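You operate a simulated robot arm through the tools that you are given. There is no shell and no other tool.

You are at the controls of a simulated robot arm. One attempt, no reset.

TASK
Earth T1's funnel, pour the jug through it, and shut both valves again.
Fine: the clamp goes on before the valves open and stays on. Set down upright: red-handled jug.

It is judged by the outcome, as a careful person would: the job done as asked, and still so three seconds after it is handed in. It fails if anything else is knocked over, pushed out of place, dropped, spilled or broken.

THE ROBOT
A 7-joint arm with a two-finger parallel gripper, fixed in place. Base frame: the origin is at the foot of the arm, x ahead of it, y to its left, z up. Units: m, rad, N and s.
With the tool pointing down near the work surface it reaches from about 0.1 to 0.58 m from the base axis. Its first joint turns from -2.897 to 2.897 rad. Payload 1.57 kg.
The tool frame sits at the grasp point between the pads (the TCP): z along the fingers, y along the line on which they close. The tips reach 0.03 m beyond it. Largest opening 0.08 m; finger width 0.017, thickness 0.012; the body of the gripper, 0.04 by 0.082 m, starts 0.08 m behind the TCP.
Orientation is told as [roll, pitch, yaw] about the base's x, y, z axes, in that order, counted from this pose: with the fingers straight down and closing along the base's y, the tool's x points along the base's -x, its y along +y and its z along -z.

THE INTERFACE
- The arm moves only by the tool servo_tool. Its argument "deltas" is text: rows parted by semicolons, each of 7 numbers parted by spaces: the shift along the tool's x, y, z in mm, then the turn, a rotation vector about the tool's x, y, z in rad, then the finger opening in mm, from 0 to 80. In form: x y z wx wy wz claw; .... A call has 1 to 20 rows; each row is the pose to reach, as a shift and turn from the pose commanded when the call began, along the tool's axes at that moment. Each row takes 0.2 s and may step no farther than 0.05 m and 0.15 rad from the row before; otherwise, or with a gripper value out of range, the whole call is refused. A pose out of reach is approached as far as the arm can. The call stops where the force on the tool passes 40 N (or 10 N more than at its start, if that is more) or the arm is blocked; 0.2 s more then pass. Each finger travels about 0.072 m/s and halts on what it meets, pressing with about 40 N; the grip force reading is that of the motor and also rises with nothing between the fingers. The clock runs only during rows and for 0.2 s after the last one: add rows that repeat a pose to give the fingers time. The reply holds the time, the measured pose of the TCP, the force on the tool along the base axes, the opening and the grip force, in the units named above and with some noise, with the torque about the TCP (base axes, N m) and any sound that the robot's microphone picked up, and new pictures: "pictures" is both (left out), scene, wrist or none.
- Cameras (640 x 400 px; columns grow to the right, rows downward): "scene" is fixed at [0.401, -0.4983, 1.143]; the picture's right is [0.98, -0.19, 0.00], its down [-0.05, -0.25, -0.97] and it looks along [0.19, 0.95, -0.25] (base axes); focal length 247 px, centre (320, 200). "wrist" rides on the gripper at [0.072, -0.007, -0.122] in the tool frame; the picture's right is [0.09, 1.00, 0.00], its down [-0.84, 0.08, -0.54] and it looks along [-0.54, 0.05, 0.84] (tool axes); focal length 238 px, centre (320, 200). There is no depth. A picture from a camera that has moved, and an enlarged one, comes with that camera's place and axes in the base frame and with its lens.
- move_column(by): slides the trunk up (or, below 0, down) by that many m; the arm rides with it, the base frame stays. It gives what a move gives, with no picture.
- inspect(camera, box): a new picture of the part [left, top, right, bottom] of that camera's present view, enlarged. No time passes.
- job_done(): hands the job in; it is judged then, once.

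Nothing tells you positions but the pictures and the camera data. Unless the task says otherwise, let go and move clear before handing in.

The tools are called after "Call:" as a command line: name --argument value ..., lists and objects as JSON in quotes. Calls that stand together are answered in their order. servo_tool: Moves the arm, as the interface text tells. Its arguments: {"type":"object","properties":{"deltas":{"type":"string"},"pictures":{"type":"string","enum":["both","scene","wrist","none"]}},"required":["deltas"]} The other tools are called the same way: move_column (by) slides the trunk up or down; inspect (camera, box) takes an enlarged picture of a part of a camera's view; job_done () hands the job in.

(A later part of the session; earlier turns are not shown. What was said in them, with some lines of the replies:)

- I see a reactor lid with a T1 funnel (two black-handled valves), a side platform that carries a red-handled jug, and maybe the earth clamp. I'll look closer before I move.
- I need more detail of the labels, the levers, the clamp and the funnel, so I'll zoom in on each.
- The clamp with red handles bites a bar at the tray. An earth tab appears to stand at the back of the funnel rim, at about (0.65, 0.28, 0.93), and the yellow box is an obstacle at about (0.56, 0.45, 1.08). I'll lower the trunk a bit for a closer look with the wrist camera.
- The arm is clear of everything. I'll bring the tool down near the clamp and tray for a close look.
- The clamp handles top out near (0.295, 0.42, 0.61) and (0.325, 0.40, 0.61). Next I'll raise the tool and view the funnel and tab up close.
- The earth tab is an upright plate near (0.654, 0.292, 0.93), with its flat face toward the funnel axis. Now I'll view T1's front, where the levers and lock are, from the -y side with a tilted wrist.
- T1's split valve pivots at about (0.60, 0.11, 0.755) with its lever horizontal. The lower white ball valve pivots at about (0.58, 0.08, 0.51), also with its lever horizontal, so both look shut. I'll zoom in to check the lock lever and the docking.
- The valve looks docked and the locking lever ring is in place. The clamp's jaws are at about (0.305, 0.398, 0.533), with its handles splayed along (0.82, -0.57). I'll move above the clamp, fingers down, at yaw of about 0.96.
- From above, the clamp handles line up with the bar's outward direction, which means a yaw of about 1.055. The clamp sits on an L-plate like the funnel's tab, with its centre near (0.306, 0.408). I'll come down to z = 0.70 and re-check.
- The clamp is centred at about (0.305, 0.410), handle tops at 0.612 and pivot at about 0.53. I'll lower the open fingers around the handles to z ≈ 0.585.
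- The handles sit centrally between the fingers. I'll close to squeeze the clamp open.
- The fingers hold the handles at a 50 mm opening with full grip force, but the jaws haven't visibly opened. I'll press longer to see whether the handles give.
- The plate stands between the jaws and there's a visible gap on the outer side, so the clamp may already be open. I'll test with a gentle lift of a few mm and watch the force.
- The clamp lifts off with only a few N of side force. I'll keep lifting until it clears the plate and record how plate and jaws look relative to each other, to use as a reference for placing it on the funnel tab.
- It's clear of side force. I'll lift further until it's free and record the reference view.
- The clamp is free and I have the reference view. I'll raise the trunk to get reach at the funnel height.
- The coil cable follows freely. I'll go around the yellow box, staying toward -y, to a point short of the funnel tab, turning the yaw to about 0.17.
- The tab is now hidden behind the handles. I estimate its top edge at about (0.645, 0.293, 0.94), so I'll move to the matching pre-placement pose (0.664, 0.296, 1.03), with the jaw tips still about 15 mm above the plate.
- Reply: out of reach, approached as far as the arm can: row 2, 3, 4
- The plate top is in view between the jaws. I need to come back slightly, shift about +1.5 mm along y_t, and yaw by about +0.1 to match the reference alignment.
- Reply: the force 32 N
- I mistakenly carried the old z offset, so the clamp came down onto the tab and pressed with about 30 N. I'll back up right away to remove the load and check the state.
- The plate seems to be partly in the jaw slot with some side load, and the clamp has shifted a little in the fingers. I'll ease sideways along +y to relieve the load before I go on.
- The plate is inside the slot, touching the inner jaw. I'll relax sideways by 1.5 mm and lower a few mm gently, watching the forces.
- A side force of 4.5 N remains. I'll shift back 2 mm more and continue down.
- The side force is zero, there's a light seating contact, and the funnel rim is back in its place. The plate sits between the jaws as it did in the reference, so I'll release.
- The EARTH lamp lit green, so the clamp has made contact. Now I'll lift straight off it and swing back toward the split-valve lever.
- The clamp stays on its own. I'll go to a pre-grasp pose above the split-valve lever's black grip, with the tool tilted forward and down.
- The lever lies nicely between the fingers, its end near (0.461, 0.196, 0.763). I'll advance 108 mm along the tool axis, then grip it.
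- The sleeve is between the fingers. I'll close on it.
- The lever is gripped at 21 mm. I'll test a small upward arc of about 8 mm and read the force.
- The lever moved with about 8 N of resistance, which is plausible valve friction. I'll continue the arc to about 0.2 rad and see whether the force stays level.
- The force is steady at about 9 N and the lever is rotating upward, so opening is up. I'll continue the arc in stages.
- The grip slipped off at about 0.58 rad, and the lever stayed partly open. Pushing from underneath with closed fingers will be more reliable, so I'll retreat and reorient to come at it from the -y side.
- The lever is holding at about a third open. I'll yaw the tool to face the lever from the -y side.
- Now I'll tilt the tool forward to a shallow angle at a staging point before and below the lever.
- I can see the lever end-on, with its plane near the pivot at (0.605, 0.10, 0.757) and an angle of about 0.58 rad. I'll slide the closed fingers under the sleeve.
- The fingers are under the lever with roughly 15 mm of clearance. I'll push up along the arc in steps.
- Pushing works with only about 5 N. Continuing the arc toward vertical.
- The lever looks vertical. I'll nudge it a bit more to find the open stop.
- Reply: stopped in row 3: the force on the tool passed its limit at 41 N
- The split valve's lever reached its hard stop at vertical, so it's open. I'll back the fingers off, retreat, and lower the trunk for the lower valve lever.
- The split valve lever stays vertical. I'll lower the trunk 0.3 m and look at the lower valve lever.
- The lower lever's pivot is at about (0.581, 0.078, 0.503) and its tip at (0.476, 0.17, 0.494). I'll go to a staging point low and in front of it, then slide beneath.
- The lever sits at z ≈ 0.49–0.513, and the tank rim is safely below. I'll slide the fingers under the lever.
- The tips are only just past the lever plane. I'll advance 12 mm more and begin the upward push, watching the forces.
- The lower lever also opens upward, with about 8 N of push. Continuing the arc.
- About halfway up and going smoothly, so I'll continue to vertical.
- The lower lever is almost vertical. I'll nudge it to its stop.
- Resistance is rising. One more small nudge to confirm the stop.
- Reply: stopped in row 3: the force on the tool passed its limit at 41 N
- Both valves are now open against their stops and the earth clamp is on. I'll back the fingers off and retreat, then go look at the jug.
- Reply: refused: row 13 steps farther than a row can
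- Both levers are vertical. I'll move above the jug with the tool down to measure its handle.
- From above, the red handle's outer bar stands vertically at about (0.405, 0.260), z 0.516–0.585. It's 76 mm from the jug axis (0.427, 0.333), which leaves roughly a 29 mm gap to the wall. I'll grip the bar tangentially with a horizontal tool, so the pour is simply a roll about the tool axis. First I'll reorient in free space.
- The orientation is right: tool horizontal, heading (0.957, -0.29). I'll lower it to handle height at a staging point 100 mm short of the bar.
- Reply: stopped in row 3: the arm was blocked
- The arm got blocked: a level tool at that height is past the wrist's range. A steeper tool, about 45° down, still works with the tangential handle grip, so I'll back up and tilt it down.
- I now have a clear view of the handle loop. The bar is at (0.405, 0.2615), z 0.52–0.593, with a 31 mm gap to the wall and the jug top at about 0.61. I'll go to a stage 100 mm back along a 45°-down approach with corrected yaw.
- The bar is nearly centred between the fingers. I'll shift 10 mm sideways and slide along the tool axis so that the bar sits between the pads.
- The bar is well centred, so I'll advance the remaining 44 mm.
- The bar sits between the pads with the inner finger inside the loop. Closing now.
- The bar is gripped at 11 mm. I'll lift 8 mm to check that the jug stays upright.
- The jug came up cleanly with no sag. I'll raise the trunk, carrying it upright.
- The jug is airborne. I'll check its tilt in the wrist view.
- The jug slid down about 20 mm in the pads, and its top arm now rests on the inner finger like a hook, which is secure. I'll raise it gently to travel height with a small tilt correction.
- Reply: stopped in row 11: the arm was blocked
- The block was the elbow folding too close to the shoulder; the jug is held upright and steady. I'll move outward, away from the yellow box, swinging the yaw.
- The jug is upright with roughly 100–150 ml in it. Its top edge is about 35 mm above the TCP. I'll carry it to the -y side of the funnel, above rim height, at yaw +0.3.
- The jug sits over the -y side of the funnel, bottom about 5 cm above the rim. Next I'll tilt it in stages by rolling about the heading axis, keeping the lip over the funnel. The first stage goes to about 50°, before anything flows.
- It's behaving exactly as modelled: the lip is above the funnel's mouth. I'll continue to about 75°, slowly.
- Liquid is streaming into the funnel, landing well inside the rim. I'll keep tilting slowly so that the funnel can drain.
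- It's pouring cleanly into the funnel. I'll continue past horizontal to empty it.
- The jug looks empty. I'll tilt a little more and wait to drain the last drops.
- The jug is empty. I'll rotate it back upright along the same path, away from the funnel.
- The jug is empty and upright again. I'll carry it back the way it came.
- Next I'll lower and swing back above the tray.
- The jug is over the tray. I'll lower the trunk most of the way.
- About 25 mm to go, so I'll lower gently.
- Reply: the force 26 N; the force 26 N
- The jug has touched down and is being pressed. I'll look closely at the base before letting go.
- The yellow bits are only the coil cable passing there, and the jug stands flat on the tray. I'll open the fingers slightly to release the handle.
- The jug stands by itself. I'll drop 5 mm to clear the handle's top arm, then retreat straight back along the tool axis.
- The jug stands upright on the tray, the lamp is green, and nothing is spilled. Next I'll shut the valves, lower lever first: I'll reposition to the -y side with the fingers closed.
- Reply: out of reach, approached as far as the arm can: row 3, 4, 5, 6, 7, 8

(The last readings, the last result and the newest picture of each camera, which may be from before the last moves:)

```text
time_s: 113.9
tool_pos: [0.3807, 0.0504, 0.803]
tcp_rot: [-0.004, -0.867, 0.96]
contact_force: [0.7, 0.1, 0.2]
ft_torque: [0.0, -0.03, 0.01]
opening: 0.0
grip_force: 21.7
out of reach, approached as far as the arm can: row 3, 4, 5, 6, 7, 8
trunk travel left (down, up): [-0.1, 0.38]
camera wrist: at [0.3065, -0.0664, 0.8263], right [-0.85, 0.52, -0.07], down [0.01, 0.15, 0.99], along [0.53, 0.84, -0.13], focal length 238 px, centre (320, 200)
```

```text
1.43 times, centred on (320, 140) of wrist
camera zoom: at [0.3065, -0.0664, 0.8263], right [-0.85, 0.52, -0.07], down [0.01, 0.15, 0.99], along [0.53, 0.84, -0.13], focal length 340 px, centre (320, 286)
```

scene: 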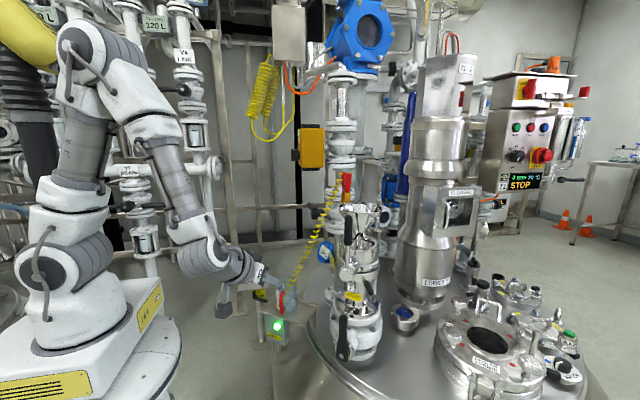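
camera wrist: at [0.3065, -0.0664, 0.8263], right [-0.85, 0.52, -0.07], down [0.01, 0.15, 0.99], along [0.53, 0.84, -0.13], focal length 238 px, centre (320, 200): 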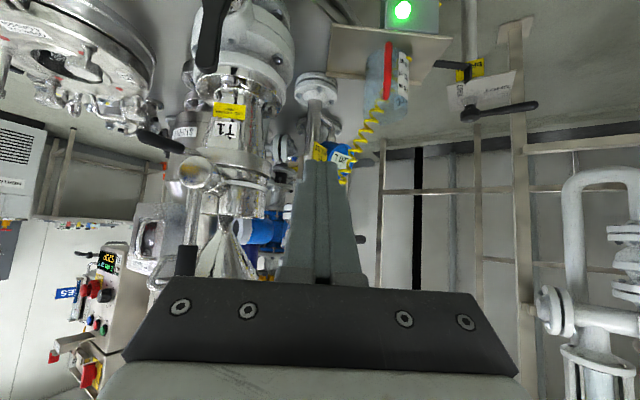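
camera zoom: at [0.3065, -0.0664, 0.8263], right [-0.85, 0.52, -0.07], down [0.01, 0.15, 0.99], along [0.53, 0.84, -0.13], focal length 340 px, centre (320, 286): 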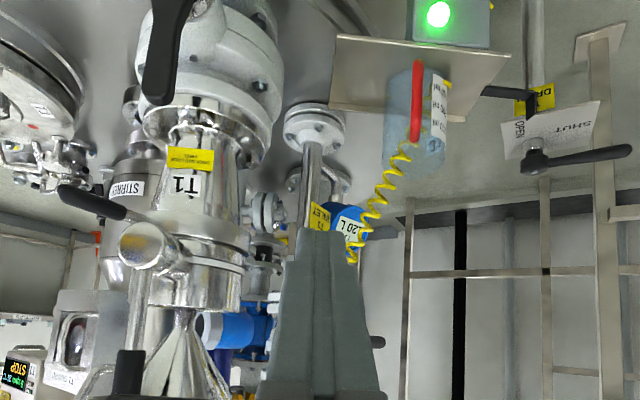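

I'll move to the staging point in front of the lower valve, on the far side of its lever, to sweep it back down.

Call:
servo_tool --deltas "16 -32 23 0 -0.039 0 0; 33 -65 47 0 -0.078 0 0; 49 -97 70 0 -0.117 0 0; 65 -130 93 0 -0.155 0 0; 82 -162 116 0 -0.194 0 0; 98 -195 140 0 -0.233 0 0; 98 -195 140 0 -0.233 0 0"

Call:
inspect --camera "wrist" --box '[160, 0, 480, 280]'

```text
time_s: 115.5
tool_pos: [0.565, -0.0255, 0.6366]
tcp_rot: [-0.006, -1.101, 0.964]
contact_force: [0.8, 0.2, -0.7]
ft_torque: [0.0, -0.03, 0.01]
opening: 0.0001
grip_force: 21.6
trunk travel left (down, up): [-0.1, 0.38]
camera wrist: at [0.4902, -0.144, 0.6273], right [-0.84, 0.54, -0.08], down [-0.13, -0.04, 0.99], along [0.53, 0.84, 0.1], focal length 238 px, centre (320, 200)
```

scene: 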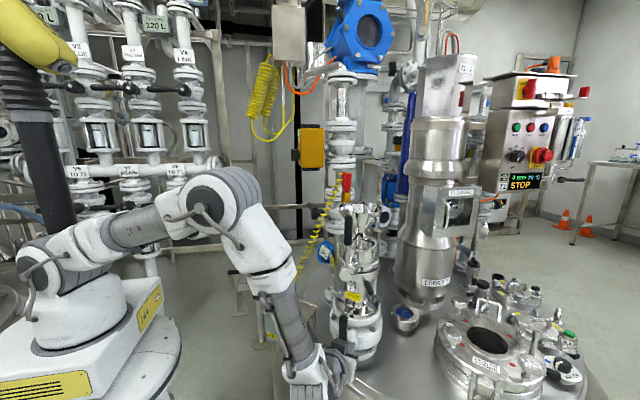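
wrist: 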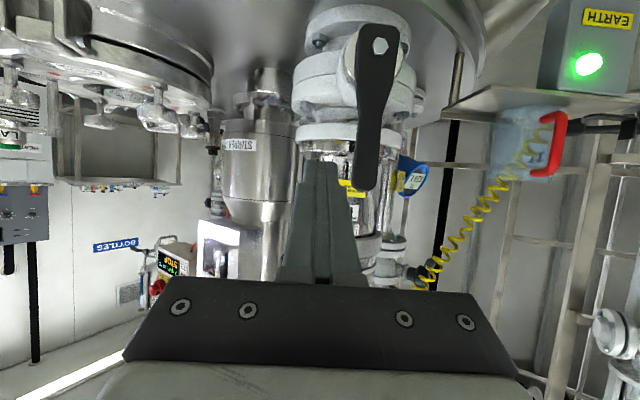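

```text
1.43 times, centred on (320, 140) of wrist
camera zoom: at [0.4902, -0.144, 0.6273], right [-0.84, 0.54, -0.08], down [-0.13, -0.04, 0.99], along [0.53, 0.84, 0.1], focal length 340 px, centre (320, 286)
```

zoom: 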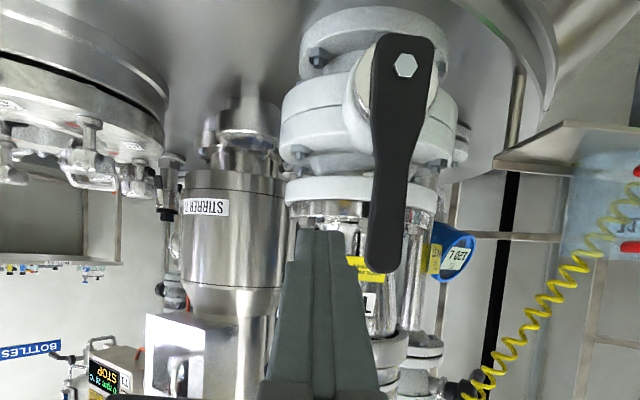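

The lever is vertical to the right of the fingers. I'll advance alongside its far side.

Call:
servo_tool --deltas "0 0 33 0 0 0 0; -1 1 66 0 0 0 0; -1 1 99 0 0 0 0; -1 1 99 0 0 0 0" --pictures "none"

Call:
inspect --camera "wrist" --box '[160, 0, 480, 280]'

Call:
inspect --camera "scene" --box '[290, 270, 410, 390]'

```text
time_s: 116.5
tool_pos: [0.6131, 0.0439, 0.5916]
tcp_rot: [-0.005, -1.101, 0.963]
contact_force: [0.6, -0.2, -0.6]
ft_torque: [0.02, -0.01, -0.02]
opening: 0.0
grip_force: 21.7
trunk travel left (down, up): [-0.1, 0.38]
```

```text
1.43 times, centred on (320, 140) of wrist
camera zoom: at [0.537, -0.0739, 0.5822], right [-0.84, 0.54, -0.08], down [-0.13, -0.04, 0.99], along [0.53, 0.84, 0.1], focal length 340 px, centre (320, 286)
```

zoom: 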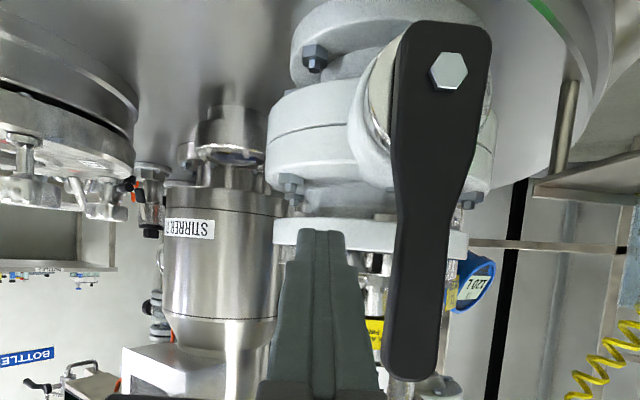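

```text
3.33 times, centred on (350, 330) of scene
camera zoom: at [0.401, -0.4983, 1.143], right [0.98, -0.19, 0.0], down [-0.05, -0.25, -0.97], along [0.19, 0.95, -0.25], focal length 823 px, centre (220, -233)
```

zoom: 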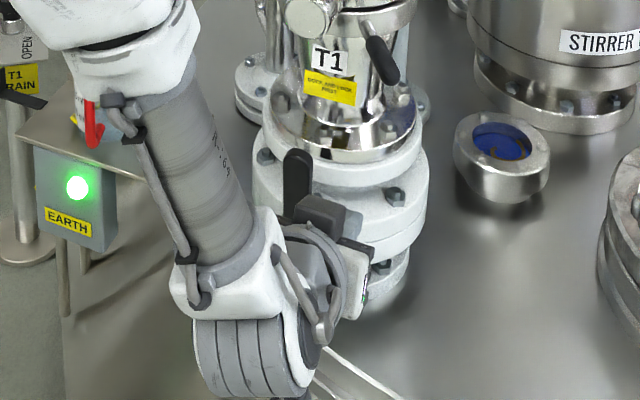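

Now I'll sweep the lower lever back toward the shut position along its arc.

Call:
servo_tool --deltas "-4.2 9.5 -1.6 0 0 0 0; -7.2 18.8 -2.6 0 0 0 0; -9.4 28.3 -3.2 0 0 0 0; -10.8 38.1 -3.3 0 0 0 0; -11.3 47.9 -3 0 0 0 0; -10.9 57.6 -2.3 0 0 0 0; -9.6 67.3 -1.1 0 0 0 0; -7.5 76.7 0.5 0 0 0 0; -4.5 85.9 2.6 0 0 0 0"

Call:
inspect --camera "wrist" --box '[160, 0, 480, 280]'

```text
time_s: 118.5
tool_pos: [0.547, 0.0984, 0.5966]
tcp_rot: [-0.003, -1.101, 0.963]
contact_force: [6.1, -4.1, -0.9]
ft_torque: [-0.05, -0.11, -0.12]
opening: 0.0002
grip_force: 21.4
trunk travel left (down, up): [-0.1, 0.38]
camera wrist: at [0.4716, -0.0202, 0.587], right [-0.84, 0.54, -0.08], down [-0.12, -0.04, 0.99], along [0.53, 0.84, 0.1], focal length 238 px, centre (320, 200)
```

scene: 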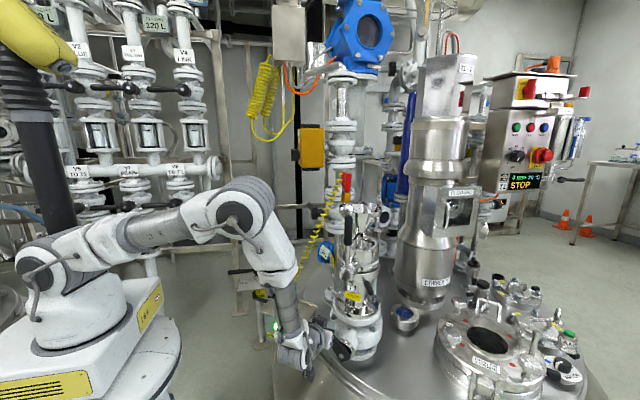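
wrist: 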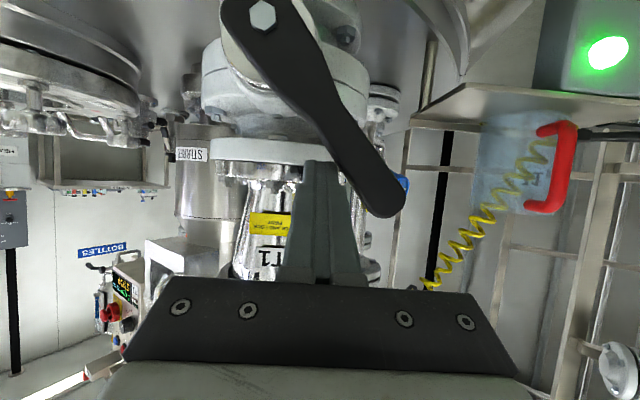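

```text
1.43 times, centred on (320, 140) of wrist
camera zoom: at [0.4716, -0.0202, 0.587], right [-0.84, 0.54, -0.08], down [-0.12, -0.04, 0.99], along [0.53, 0.84, 0.1], focal length 340 px, centre (320, 286)
```

zoom: 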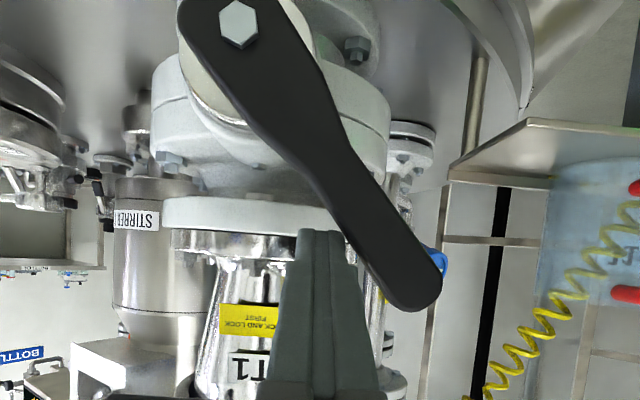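

It's swinging back nicely, so I'll continue pushing down to horizontal.

Call:
servo_tool --deltas "3.8 8.7 2.4 0 0 0 0; 8.4 17 5.2 0 0 0 0; 13.6 24.7 8.3 0 0 0 0; 19.6 31.7 11.7 0 0 0 0; 26.1 38 15.4 0 0 0 0; 33.3 43.5 19.3 0 0 0 0; 40.8 48.2 23.4 0 0 0 0; 48.8 52.1 27.7 0 0 0 0"

Call:
inspect --camera "wrist" --box '[160, 0, 480, 280]'

Call:
inspect --camera "scene" --box '[250, 270, 390, 390]'

```text
time_s: 120.3
tool_pos: [0.5046, 0.1314, 0.5411]
tcp_rot: [0.0, -1.1, 0.962]
contact_force: [5.0, 4.1, 2.9]
ft_torque: [0.15, -0.16, -0.07]
opening: 0.0
grip_force: 21.3
trunk travel left (down, up): [-0.1, 0.38]
camera wrist: at [0.4296, 0.0127, 0.5309], right [-0.84, 0.53, -0.08], down [-0.12, -0.04, 0.99], along [0.53, 0.84, 0.1], focal length 238 px, centre (320, 200)
```

scene: 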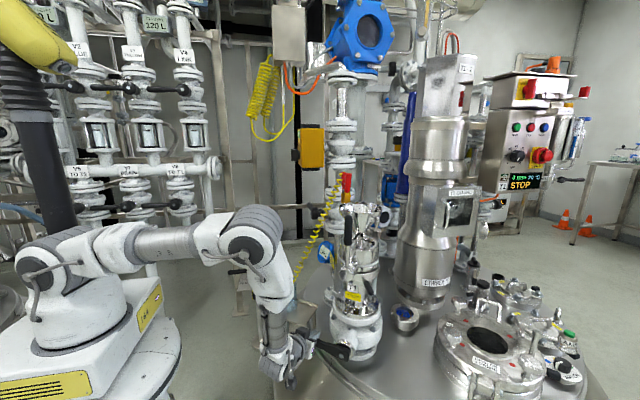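
wrist: 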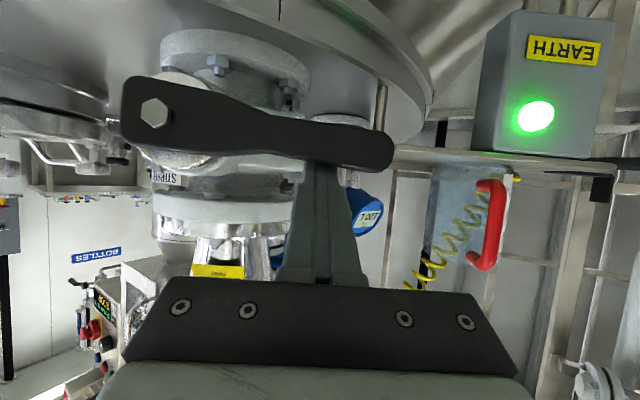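

```text
1.43 times, centred on (320, 140) of wrist
camera zoom: at [0.4296, 0.0127, 0.5309], right [-0.84, 0.53, -0.08], down [-0.12, -0.04, 0.99], along [0.53, 0.84, 0.1], focal length 340 px, centre (320, 286)
```

zoom: 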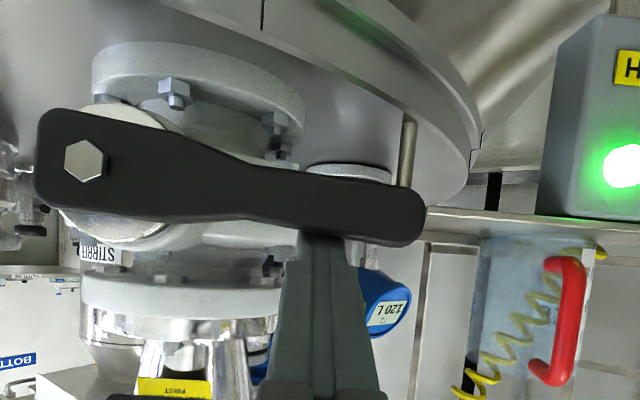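

```text
3.33 times, centred on (320, 330) of scene
camera zoom: at [0.401, -0.4983, 1.143], right [0.98, -0.19, 0.0], down [-0.05, -0.25, -0.97], along [0.19, 0.95, -0.25], focal length 823 px, centre (320, -233)
```

zoom: 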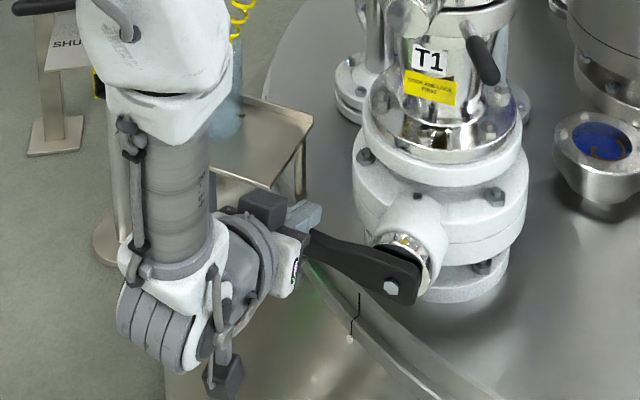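

Almost horizontal. I'll press on to the shut stop.

Call:
servo_tool --deltas "6.7 2.4 3.5 0 0 0 0; 12.6 4 6.6 0 0 0 0; 18.6 5.1 9.7 0 0 0 0; 24.7 5.7 12.8 0 0 0 0"

Call:
inspect --camera "wrist" --box '[160, 0, 480, 280]'

```text
time_s: 121.1
tool_pos: [0.5074, 0.1361, 0.5292]
tcp_rot: [-0.023, -1.122, 0.982]
contact_force: [-0.1, 1.8, 11.4]
ft_torque: [0.08, 0.0, -0.01]
opening: 0.0
grip_force: 20.9
trunk travel left (down, up): [-0.1, 0.38]
stopped in row 3: the force on the tool passed its limit at 44 N (the readings are from after the stop); the commanded pose is now the measured one
camera wrist: at [0.4324, 0.0181, 0.5168], right [-0.84, 0.54, -0.09], down [-0.14, -0.05, 0.99], along [0.53, 0.84, 0.12], focal length 238 px, centre (320, 200)
```

scene: 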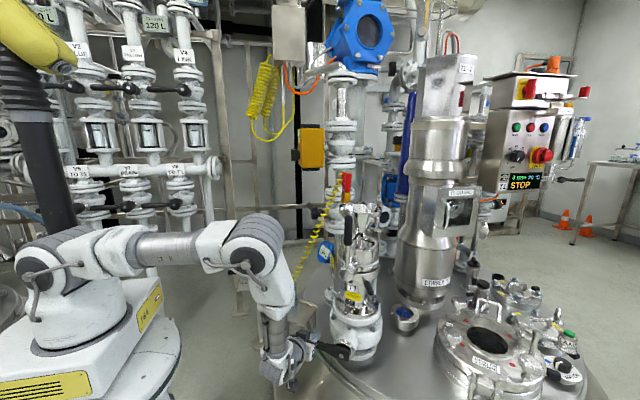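
wrist: 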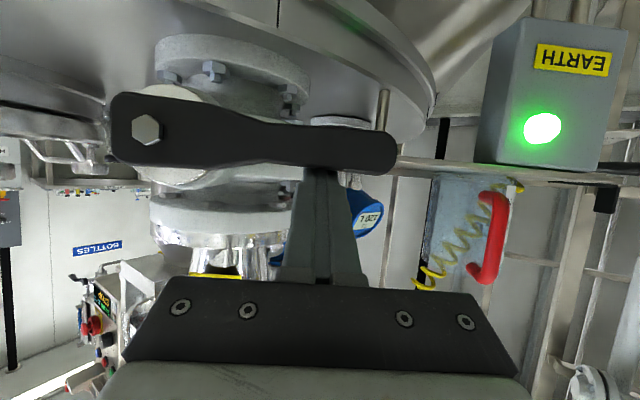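

```text
1.43 times, centred on (320, 140) of wrist
camera zoom: at [0.4324, 0.0181, 0.5168], right [-0.84, 0.54, -0.09], down [-0.14, -0.05, 0.99], along [0.53, 0.84, 0.12], focal length 340 px, centre (320, 286)
```

zoom: 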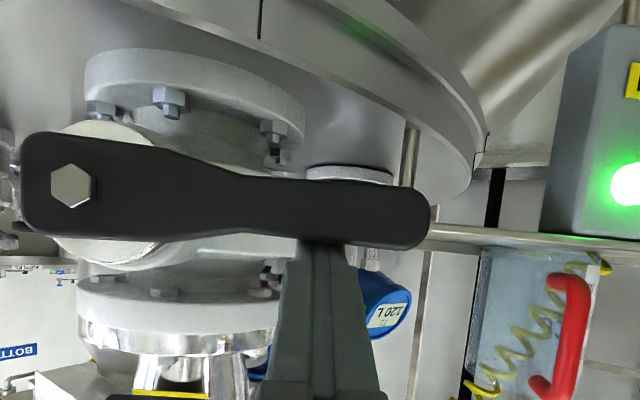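

The lower valve is hard against its shut stop. I'll lift off, retreat, and raise the trunk for the split-valve lever.

Call:
servo_tool --deltas "-9 0 -4.5 0 0 0 0; -18 0 -9 0 0 0 0; -18 0 -50 0 0 0 0; -18 0 -90 0 0 0 0; -18 0 -130 0 0 0 0" --pictures "none"

Call:
move_column --by 0.2

Call:
inspect --camera "scene" --box '[240, 180, 400, 380]'

Call:
inspect --camera "wrist" --box '[160, 0, 480, 280]'

```text
time_s: 122.3
tool_pos: [0.4424, 0.0464, 0.6023]
tcp_rot: [-0.016, -1.118, 0.977]
contact_force: [0.9, -0.1, -0.8]
ft_torque: [-0.02, -0.02, 0.02]
opening: 0.0
grip_force: 21.7
trunk travel left (down, up): [-0.1, 0.38]
```

```text
time_s: 124.4
tool_pos: [0.4418, 0.046, 0.8016]
tcp_rot: [-0.017, -1.118, 0.975]
contact_force: [-0.6, -0.3, 0.3]
ft_torque: [-0.01, 0.03, 0.02]
opening: 0.0
grip_force: 21.4
trunk travel left (down, up): [-0.3, 0.18]
```

```text
2.00 times, centred on (320, 280) of scene
camera zoom: at [0.401, -0.4983, 1.143], right [0.98, -0.19, 0.0], down [-0.05, -0.25, -0.97], along [0.19, 0.95, -0.25], focal length 494 px, centre (320, 40)
```

zoom: 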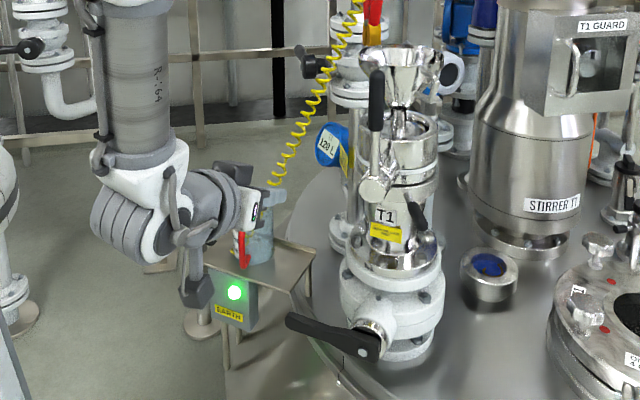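

```text
1.43 times, centred on (320, 140) of wrist
camera zoom: at [0.3676, -0.0721, 0.7903], right [-0.84, 0.54, -0.09], down [-0.14, -0.05, 0.99], along [0.53, 0.84, 0.12], focal length 340 px, centre (320, 286)
```

zoom: 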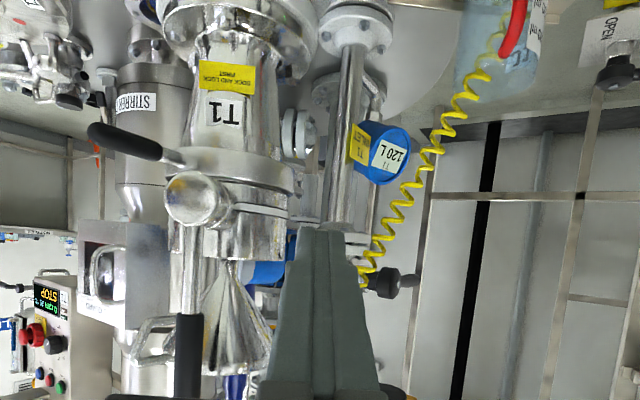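

The lower lever is back in its original shut position. Next I'll stage on the far side of the split-valve lever.

Call:
servo_tool --deltas "-25 -29 -4 0 0 0 0; -50 -58 -8 0 0 0 0; -76 -87 -12 0 0 0 0; -101 -116 -16 0 0 0 0; -126 -145 -20 0 0 0 0; -126 -145 -20 0 0 0 0" --pictures "none"

Call:
inspect --camera "wrist" --box '[160, 0, 480, 280]'

```text
time_s: 125.8
tool_pos: [0.583, -0.0031, 0.9253]
tcp_rot: [-0.017, -1.117, 0.976]
contact_force: [-0.6, -0.6, 0.6]
ft_torque: [-0.01, -0.03, -0.01]
opening: 0.0
grip_force: 21.2
trunk travel left (down, up): [-0.3, 0.18]
```

```text
1.43 times, centred on (320, 140) of wrist
camera zoom: at [0.5075, -0.1221, 0.9134], right [-0.84, 0.54, -0.09], down [-0.14, -0.05, 0.99], along [0.53, 0.84, 0.12], focal length 340 px, centre (320, 286)
```

zoom: 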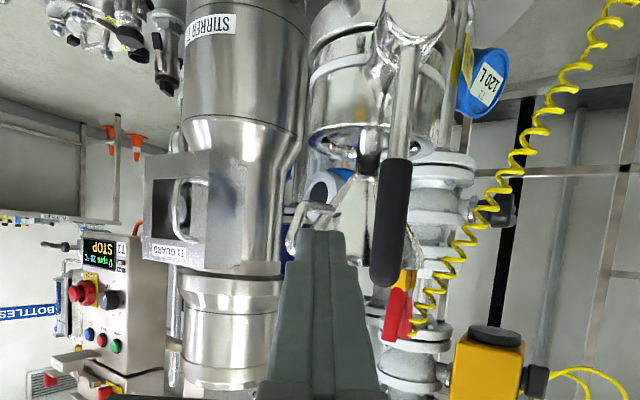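

The fingers will pass clear of the funnel's own handle at about (0.69, 0.12, 0.90). I'll advance along the lever's far side.

Call:
servo_tool --deltas "1 0 33 0 0 0 0; 2 -1 66 0 0 0 0; 3 -1.4 97 0 0 0 0; 3 -1.4 97 0 0 0 0"

Call:
inspect --camera "wrist" --box '[160, 0, 480, 280]'

Call:
inspect --camera "scene" --box '[300, 170, 420, 290]'

```text
time_s: 126.8
tool_pos: [0.6355, 0.0623, 0.8773]
tcp_rot: [-0.016, -1.115, 0.975]
contact_force: [0.2, -0.5, 0.5]
ft_torque: [0.0, 0.0, 0.0]
opening: 0.0001
grip_force: 21.3
trunk travel left (down, up): [-0.3, 0.18]
camera wrist: at [0.5603, -0.056, 0.866], right [-0.84, 0.54, -0.09], down [-0.14, -0.05, 0.99], along [0.53, 0.84, 0.12], focal length 238 px, centre (320, 200)
```

scene: 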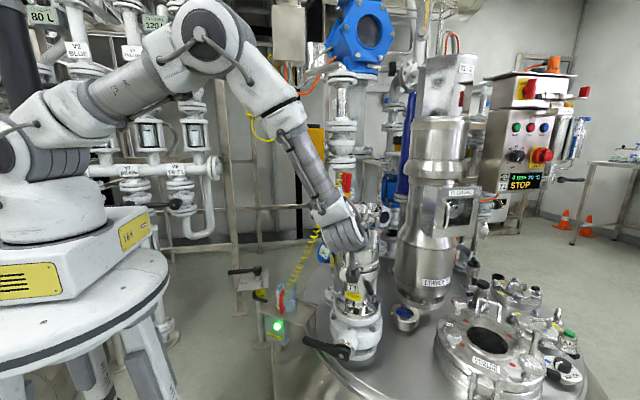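
wrist: 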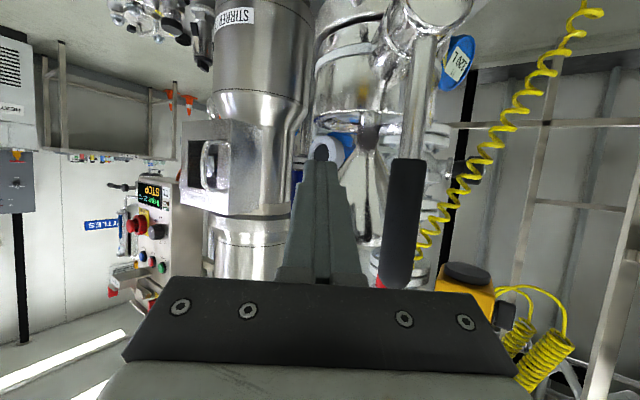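

```text
1.43 times, centred on (320, 140) of wrist
camera zoom: at [0.5603, -0.056, 0.866], right [-0.84, 0.54, -0.09], down [-0.14, -0.05, 0.99], along [0.53, 0.84, 0.12], focal length 340 px, centre (320, 286)
```

zoom: 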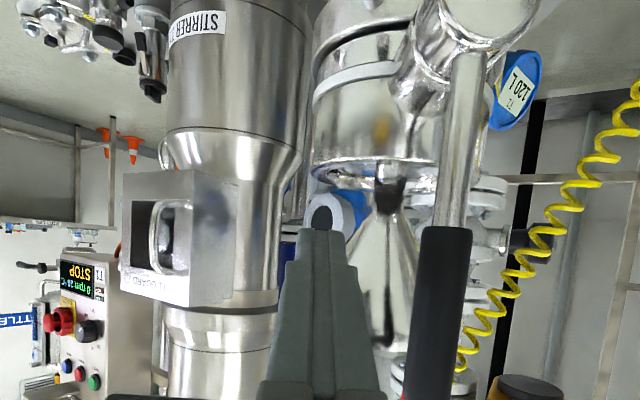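

```text
3.33 times, centred on (360, 230) of scene
camera zoom: at [0.401, -0.4983, 1.143], right [0.98, -0.19, 0.0], down [-0.05, -0.25, -0.97], along [0.19, 0.95, -0.25], focal length 823 px, centre (187, 100)
```

zoom: 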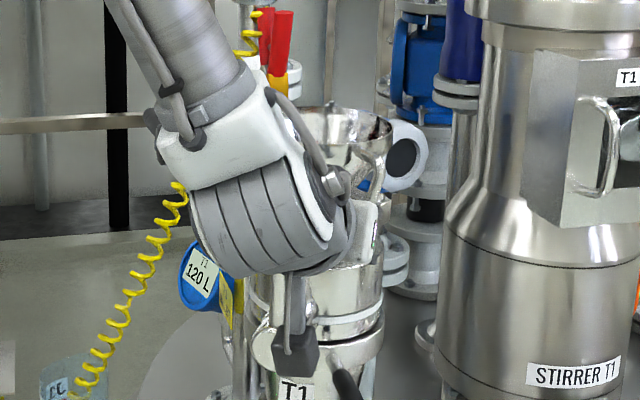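

I'll advance 8 mm more and sweep the split-valve lever back down along its arc.

Call:
servo_tool --deltas "0 0 8 0 0 0 0; -3.5 11.6 6.3 0 0 0 0; -6 23.5 5 0 0 0 0; -7.4 35.6 4.3 0 0 0 0; -7.8 47.8 4.2 0 0 0 0; -7 60 4.6 0 0 0 0; -5.1 72 5.5 0 0 0 0; -2.2 83.8 6.9 0 0 0 0; 1.8 95.2 8.9 0 0 0 0"

Call:
inspect --camera "wrist" --box '[160, 0, 480, 280]'

```text
time_s: 128.8
tool_pos: [0.5587, 0.1245, 0.8725]
tcp_rot: [-0.016, -1.121, 0.979]
contact_force: [5.2, -1.8, 0.3]
ft_torque: [-0.03, -0.05, -0.03]
opening: 0.0
grip_force: 20.9
trunk travel left (down, up): [-0.3, 0.18]
camera wrist: at [0.4845, 0.0058, 0.8606], right [-0.84, 0.54, -0.09], down [-0.14, -0.05, 0.99], along [0.53, 0.84, 0.12], focal length 238 px, centre (320, 200)
```

scene: 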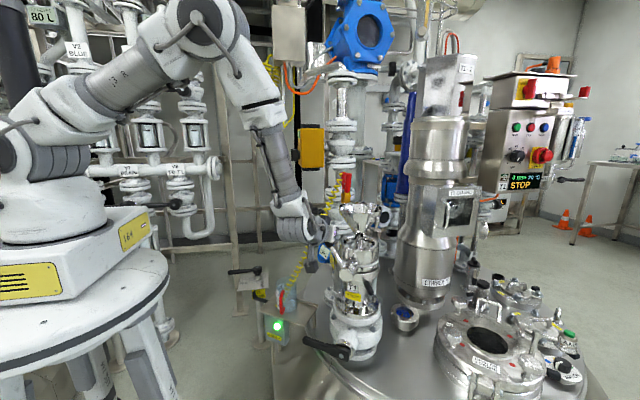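
wrist: 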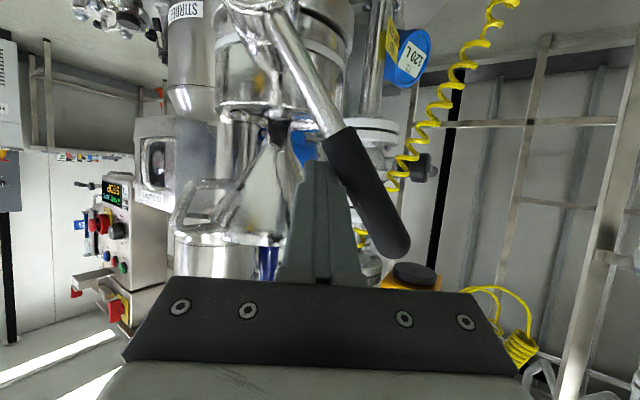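

```text
1.43 times, centred on (320, 140) of wrist
camera zoom: at [0.4845, 0.0058, 0.8606], right [-0.84, 0.54, -0.09], down [-0.14, -0.05, 0.99], along [0.53, 0.84, 0.12], focal length 340 px, centre (320, 286)
```

zoom: 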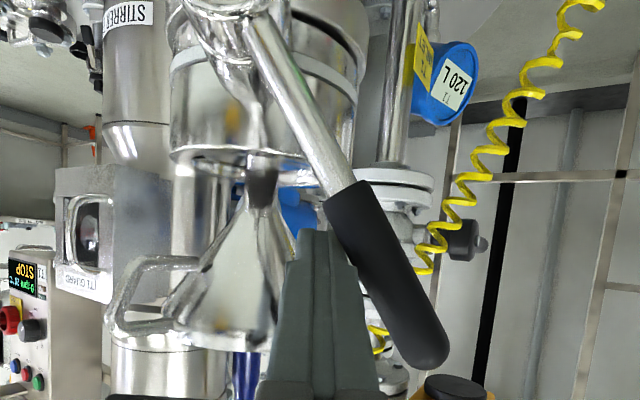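

The lever is coming down smoothly, so I'll continue to horizontal.

Call:
servo_tool --deltas "5 10.8 2.4 0 0 0 0; 10.9 21.1 5.3 0 0 0 0; 17.7 30.7 8.7 0 0 0 0; 25.3 39.5 12.4 0 0 0 0; 33.7 47.3 16.5 0 0 0 0; 42.8 54.2 21 0 0 0 0; 52.4 60.1 25.7 0 0 0 0; 62.5 64.8 30.6 0 0 0 0"

Call:
inspect --camera "wrist" --box '[160, 0, 480, 280]'

Call:
inspect --camera "scene" --box '[270, 190, 400, 310]'

```text
time_s: 130.6
tool_pos: [0.505, 0.1616, 0.8019]
tcp_rot: [-0.014, -1.117, 0.973]
contact_force: [3.9, -0.5, 2.5]
ft_torque: [0.02, -0.09, -0.09]
opening: 0.0
grip_force: 21.6
trunk travel left (down, up): [-0.3, 0.18]
camera wrist: at [0.4303, 0.0434, 0.791], right [-0.84, 0.54, -0.09], down [-0.14, -0.05, 0.99], along [0.53, 0.84, 0.12], focal length 238 px, centre (320, 200)
```

scene: 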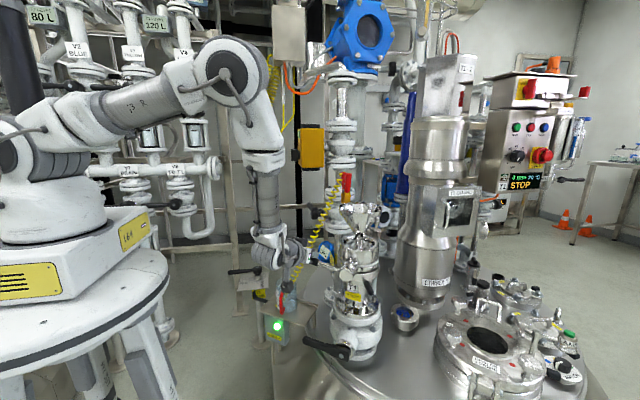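
wrist: 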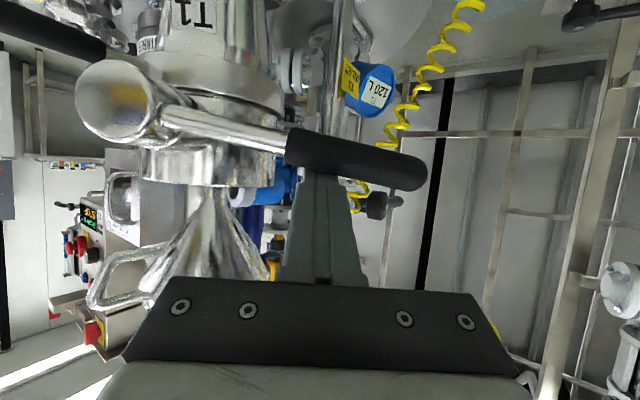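

```text
1.43 times, centred on (320, 140) of wrist
camera zoom: at [0.4303, 0.0434, 0.791], right [-0.84, 0.54, -0.09], down [-0.14, -0.05, 0.99], along [0.53, 0.84, 0.12], focal length 340 px, centre (320, 286)
```

zoom: 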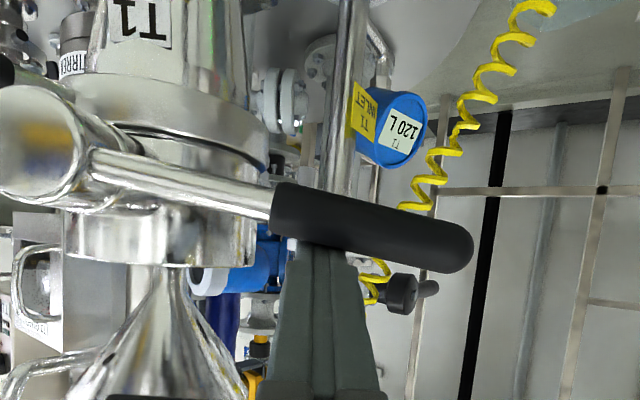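

```text
3.33 times, centred on (335, 250) of scene
camera zoom: at [0.401, -0.4983, 1.143], right [0.98, -0.19, 0.0], down [-0.05, -0.25, -0.97], along [0.19, 0.95, -0.25], focal length 823 px, centre (270, 33)
```

zoom: 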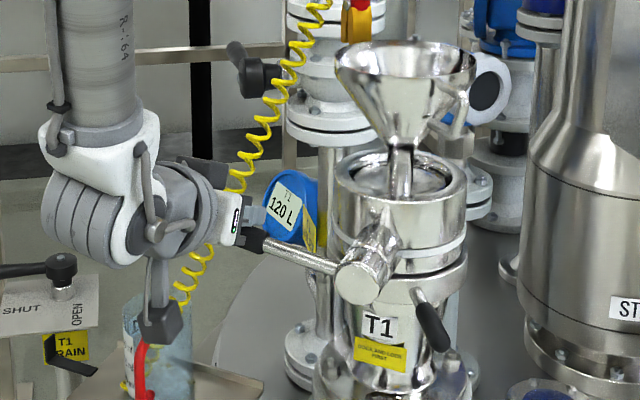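

Nearly horizontal. I'll press on to the shut stop.

Call:
servo_tool --deltas "10.5 3.6 5.2 0 0 0 0; 18 5.5 8.9 0 0 0 0; 26.7 6.8 13.1 0 0 0 0; 33 7 16.2 0 0 0 0"

Call:
inspect --camera "wrist" --box '[160, 0, 480, 280]'

Call:
inspect --camera "scene" --box '[270, 190, 400, 310]'

```text
time_s: 131.4
tool_pos: [0.5038, 0.1689, 0.7835]
tcp_rot: [-0.04, -1.139, 1.001]
contact_force: [3.1, 3.4, 6.5]
ft_torque: [0.08, 0.01, 0.06]
opening: 0.0
grip_force: 21.2
trunk travel left (down, up): [-0.3, 0.18]
stopped in row 3: the force on the tool passed its limit at 46 N (the readings are from after the stop); the commanded pose is now the measured one
camera wrist: at [0.4307, 0.0511, 0.7681], right [-0.84, 0.54, -0.1], down [-0.16, -0.07, 0.98], along [0.52, 0.84, 0.14], focal length 238 px, centre (320, 200)
```

scene: 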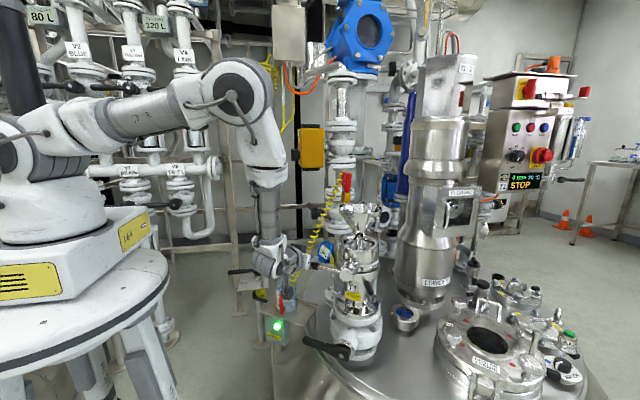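
wrist: 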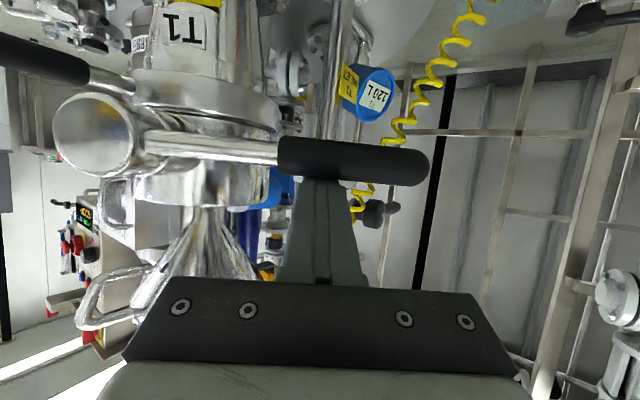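

```text
1.43 times, centred on (320, 140) of wrist
camera zoom: at [0.4307, 0.0511, 0.7681], right [-0.84, 0.54, -0.1], down [-0.16, -0.07, 0.98], along [0.52, 0.84, 0.14], focal length 340 px, centre (320, 286)
```

zoom: 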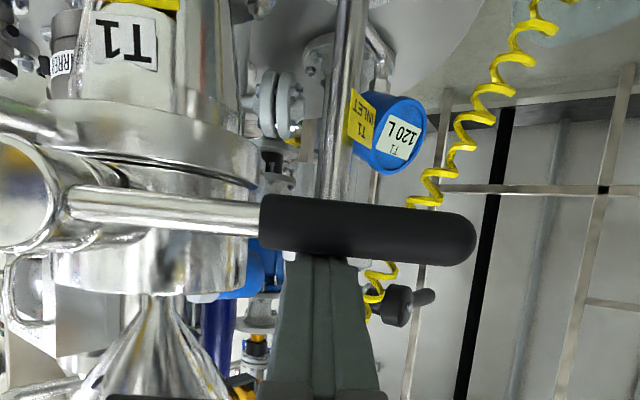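

```text
3.33 times, centred on (335, 250) of scene
camera zoom: at [0.401, -0.4983, 1.143], right [0.98, -0.19, 0.0], down [-0.05, -0.25, -0.97], along [0.19, 0.95, -0.25], focal length 823 px, centre (270, 33)
```

zoom: 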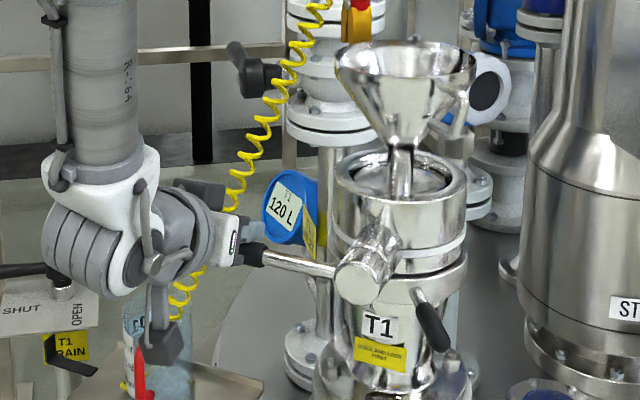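

The split valve is against its shut stop. I'll lift off and retreat, then check everything over.

Call:
servo_tool --deltas "-9 0 -4.5 0 0 0 0; -18 0 -9 0 0 0 0; -18 0 -50 0 0 0 0; -18 0 -90 0 0 0 0; -18 0 -130 0 0 0 0; -50 30 -150 0 0 0 0; -80 60 -170 0 0 0 0; -100 90 -200 0 0 0 0"

Call:
inspect --camera "scene" --box '[240, 180, 400, 380]'

Call:
inspect --camera "scene" --box '[310, 170, 400, 260]'

Call:
inspect --camera "scene" --box '[240, 250, 330, 350]'

Call:
inspect --camera "wrist" --box '[120, 0, 560, 280]'

```text
time_s: 133.2
tool_pos: [0.3824, 0.1035, 0.9404]
tcp_rot: [-0.029, -1.137, 0.989]
contact_force: [0.8, 0.5, 0.1]
ft_torque: [-0.01, 0.03, 0.0]
opening: 0.0
grip_force: 21.0
out of reach, approached as far as the arm can: row 8
trunk travel left (down, up): [-0.3, 0.18]
camera wrist: at [0.3076, -0.0148, 0.9255], right [-0.84, 0.54, -0.1], down [-0.15, -0.06, 0.99], along [0.52, 0.84, 0.14], focal length 238 px, centre (320, 200)
```

scene: 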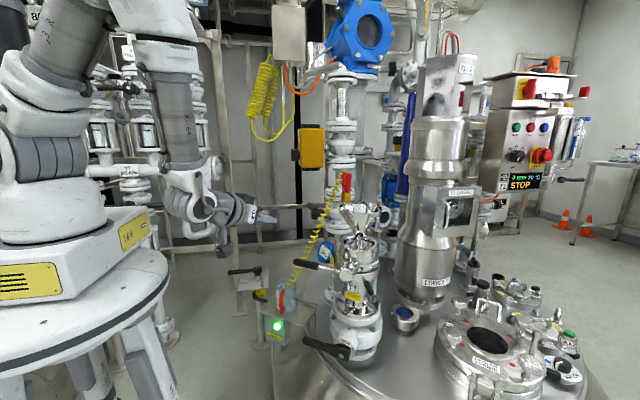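
wrist: 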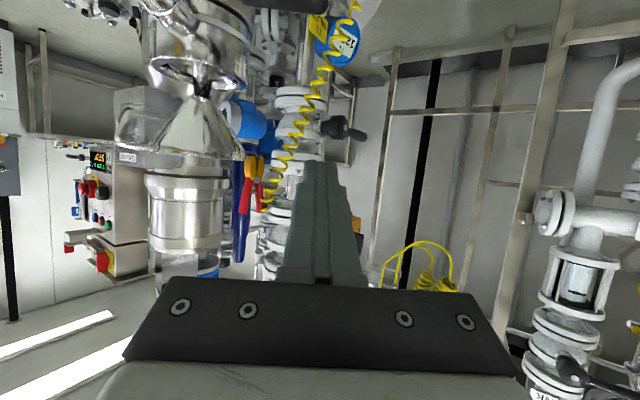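

```text
2.00 times, centred on (320, 280) of scene
camera zoom: at [0.401, -0.4983, 1.143], right [0.98, -0.19, 0.0], down [-0.05, -0.25, -0.97], along [0.19, 0.95, -0.25], focal length 494 px, centre (320, 40)
```

zoom: 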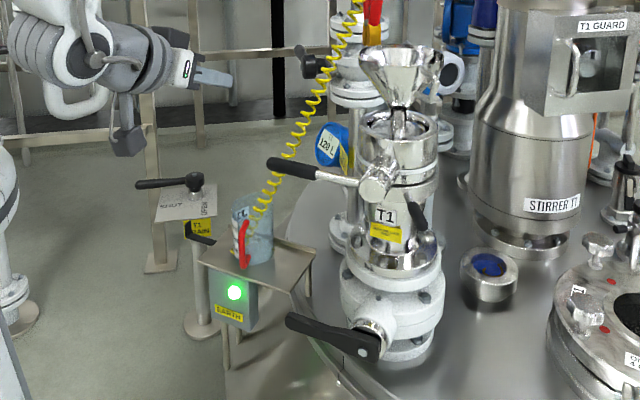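

```text
4.44 times, centred on (355, 215) of scene
camera zoom: at [0.401, -0.4983, 1.143], right [0.98, -0.19, 0.0], down [-0.05, -0.25, -0.97], along [0.19, 0.95, -0.25], focal length 1098 px, centre (164, 133)
```

zoom: 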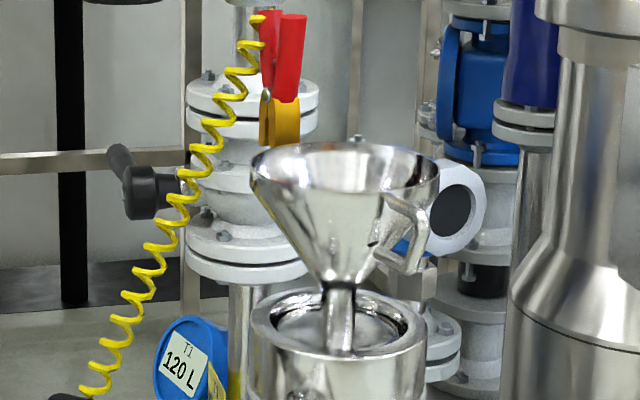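

```text
4.00 times, centred on (285, 300) of scene
camera zoom: at [0.401, -0.4983, 1.143], right [0.98, -0.19, 0.0], down [-0.05, -0.25, -0.97], along [0.19, 0.95, -0.25], focal length 988 px, centre (460, -200)
```

zoom: 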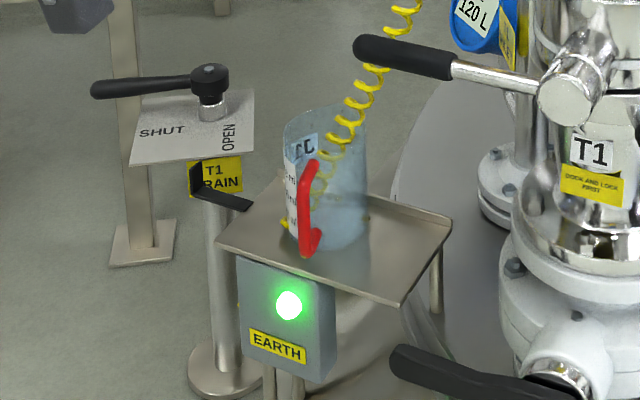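

```text
1.43 times, centred on (340, 140) of wrist
camera zoom: at [0.3076, -0.0148, 0.9255], right [-0.84, 0.54, -0.1], down [-0.15, -0.06, 0.99], along [0.52, 0.84, 0.14], focal length 340 px, centre (291, 286)
```

zoom: 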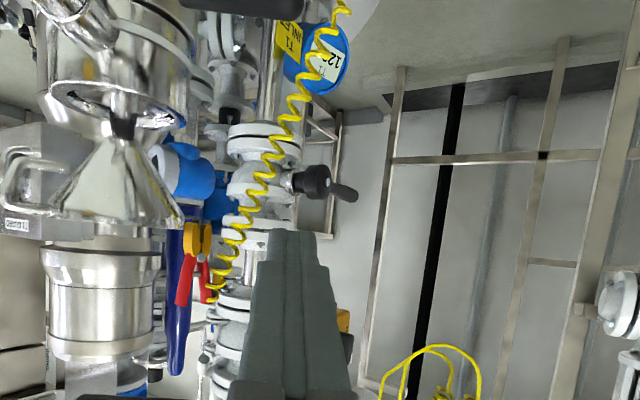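

Everything checks out:
- **Earth:** the clamp is on the funnel tab and the lamp is green.
- **Pour:** the jug was emptied through the funnel with nothing spilled.
- **Valves:** both levers are back at their shut stops.
- **Jug:** the red-handled jug is upright on its tray.

The arm is clear, so I'm handing in.

Call:
job_done

```text
The job is handed in.
```

I earthed T1's funnel, poured the jug through it and shut both valves again; the job is handed in, and no result has come back.

- **Earth:** the clamp went on before either valve was opened and is still on. The EARTH lamp is green.
- **Pour:** the jug looks empty, and I saw no spill around the funnel or tray.
- **Valves:** the split-valve lever and the lower white valve lever are both back at their shut stops.
- **Jug:** the red-handled jug stands upright on its tray, and the arm is clear.

A few things went less smoothly:

- **Clamp on the tab:** I lowered it onto the tab too soon, with about 30 N. The funnel shifted a few mm and came back to place.
- **Split-valve lever:** the gripper slipped off it once while opening, so I finished by pushing it from below.
- **Jug in the grip:** it slid about 20 mm when first lifted, but stayed held. I set it down with about 25 N before letting go.
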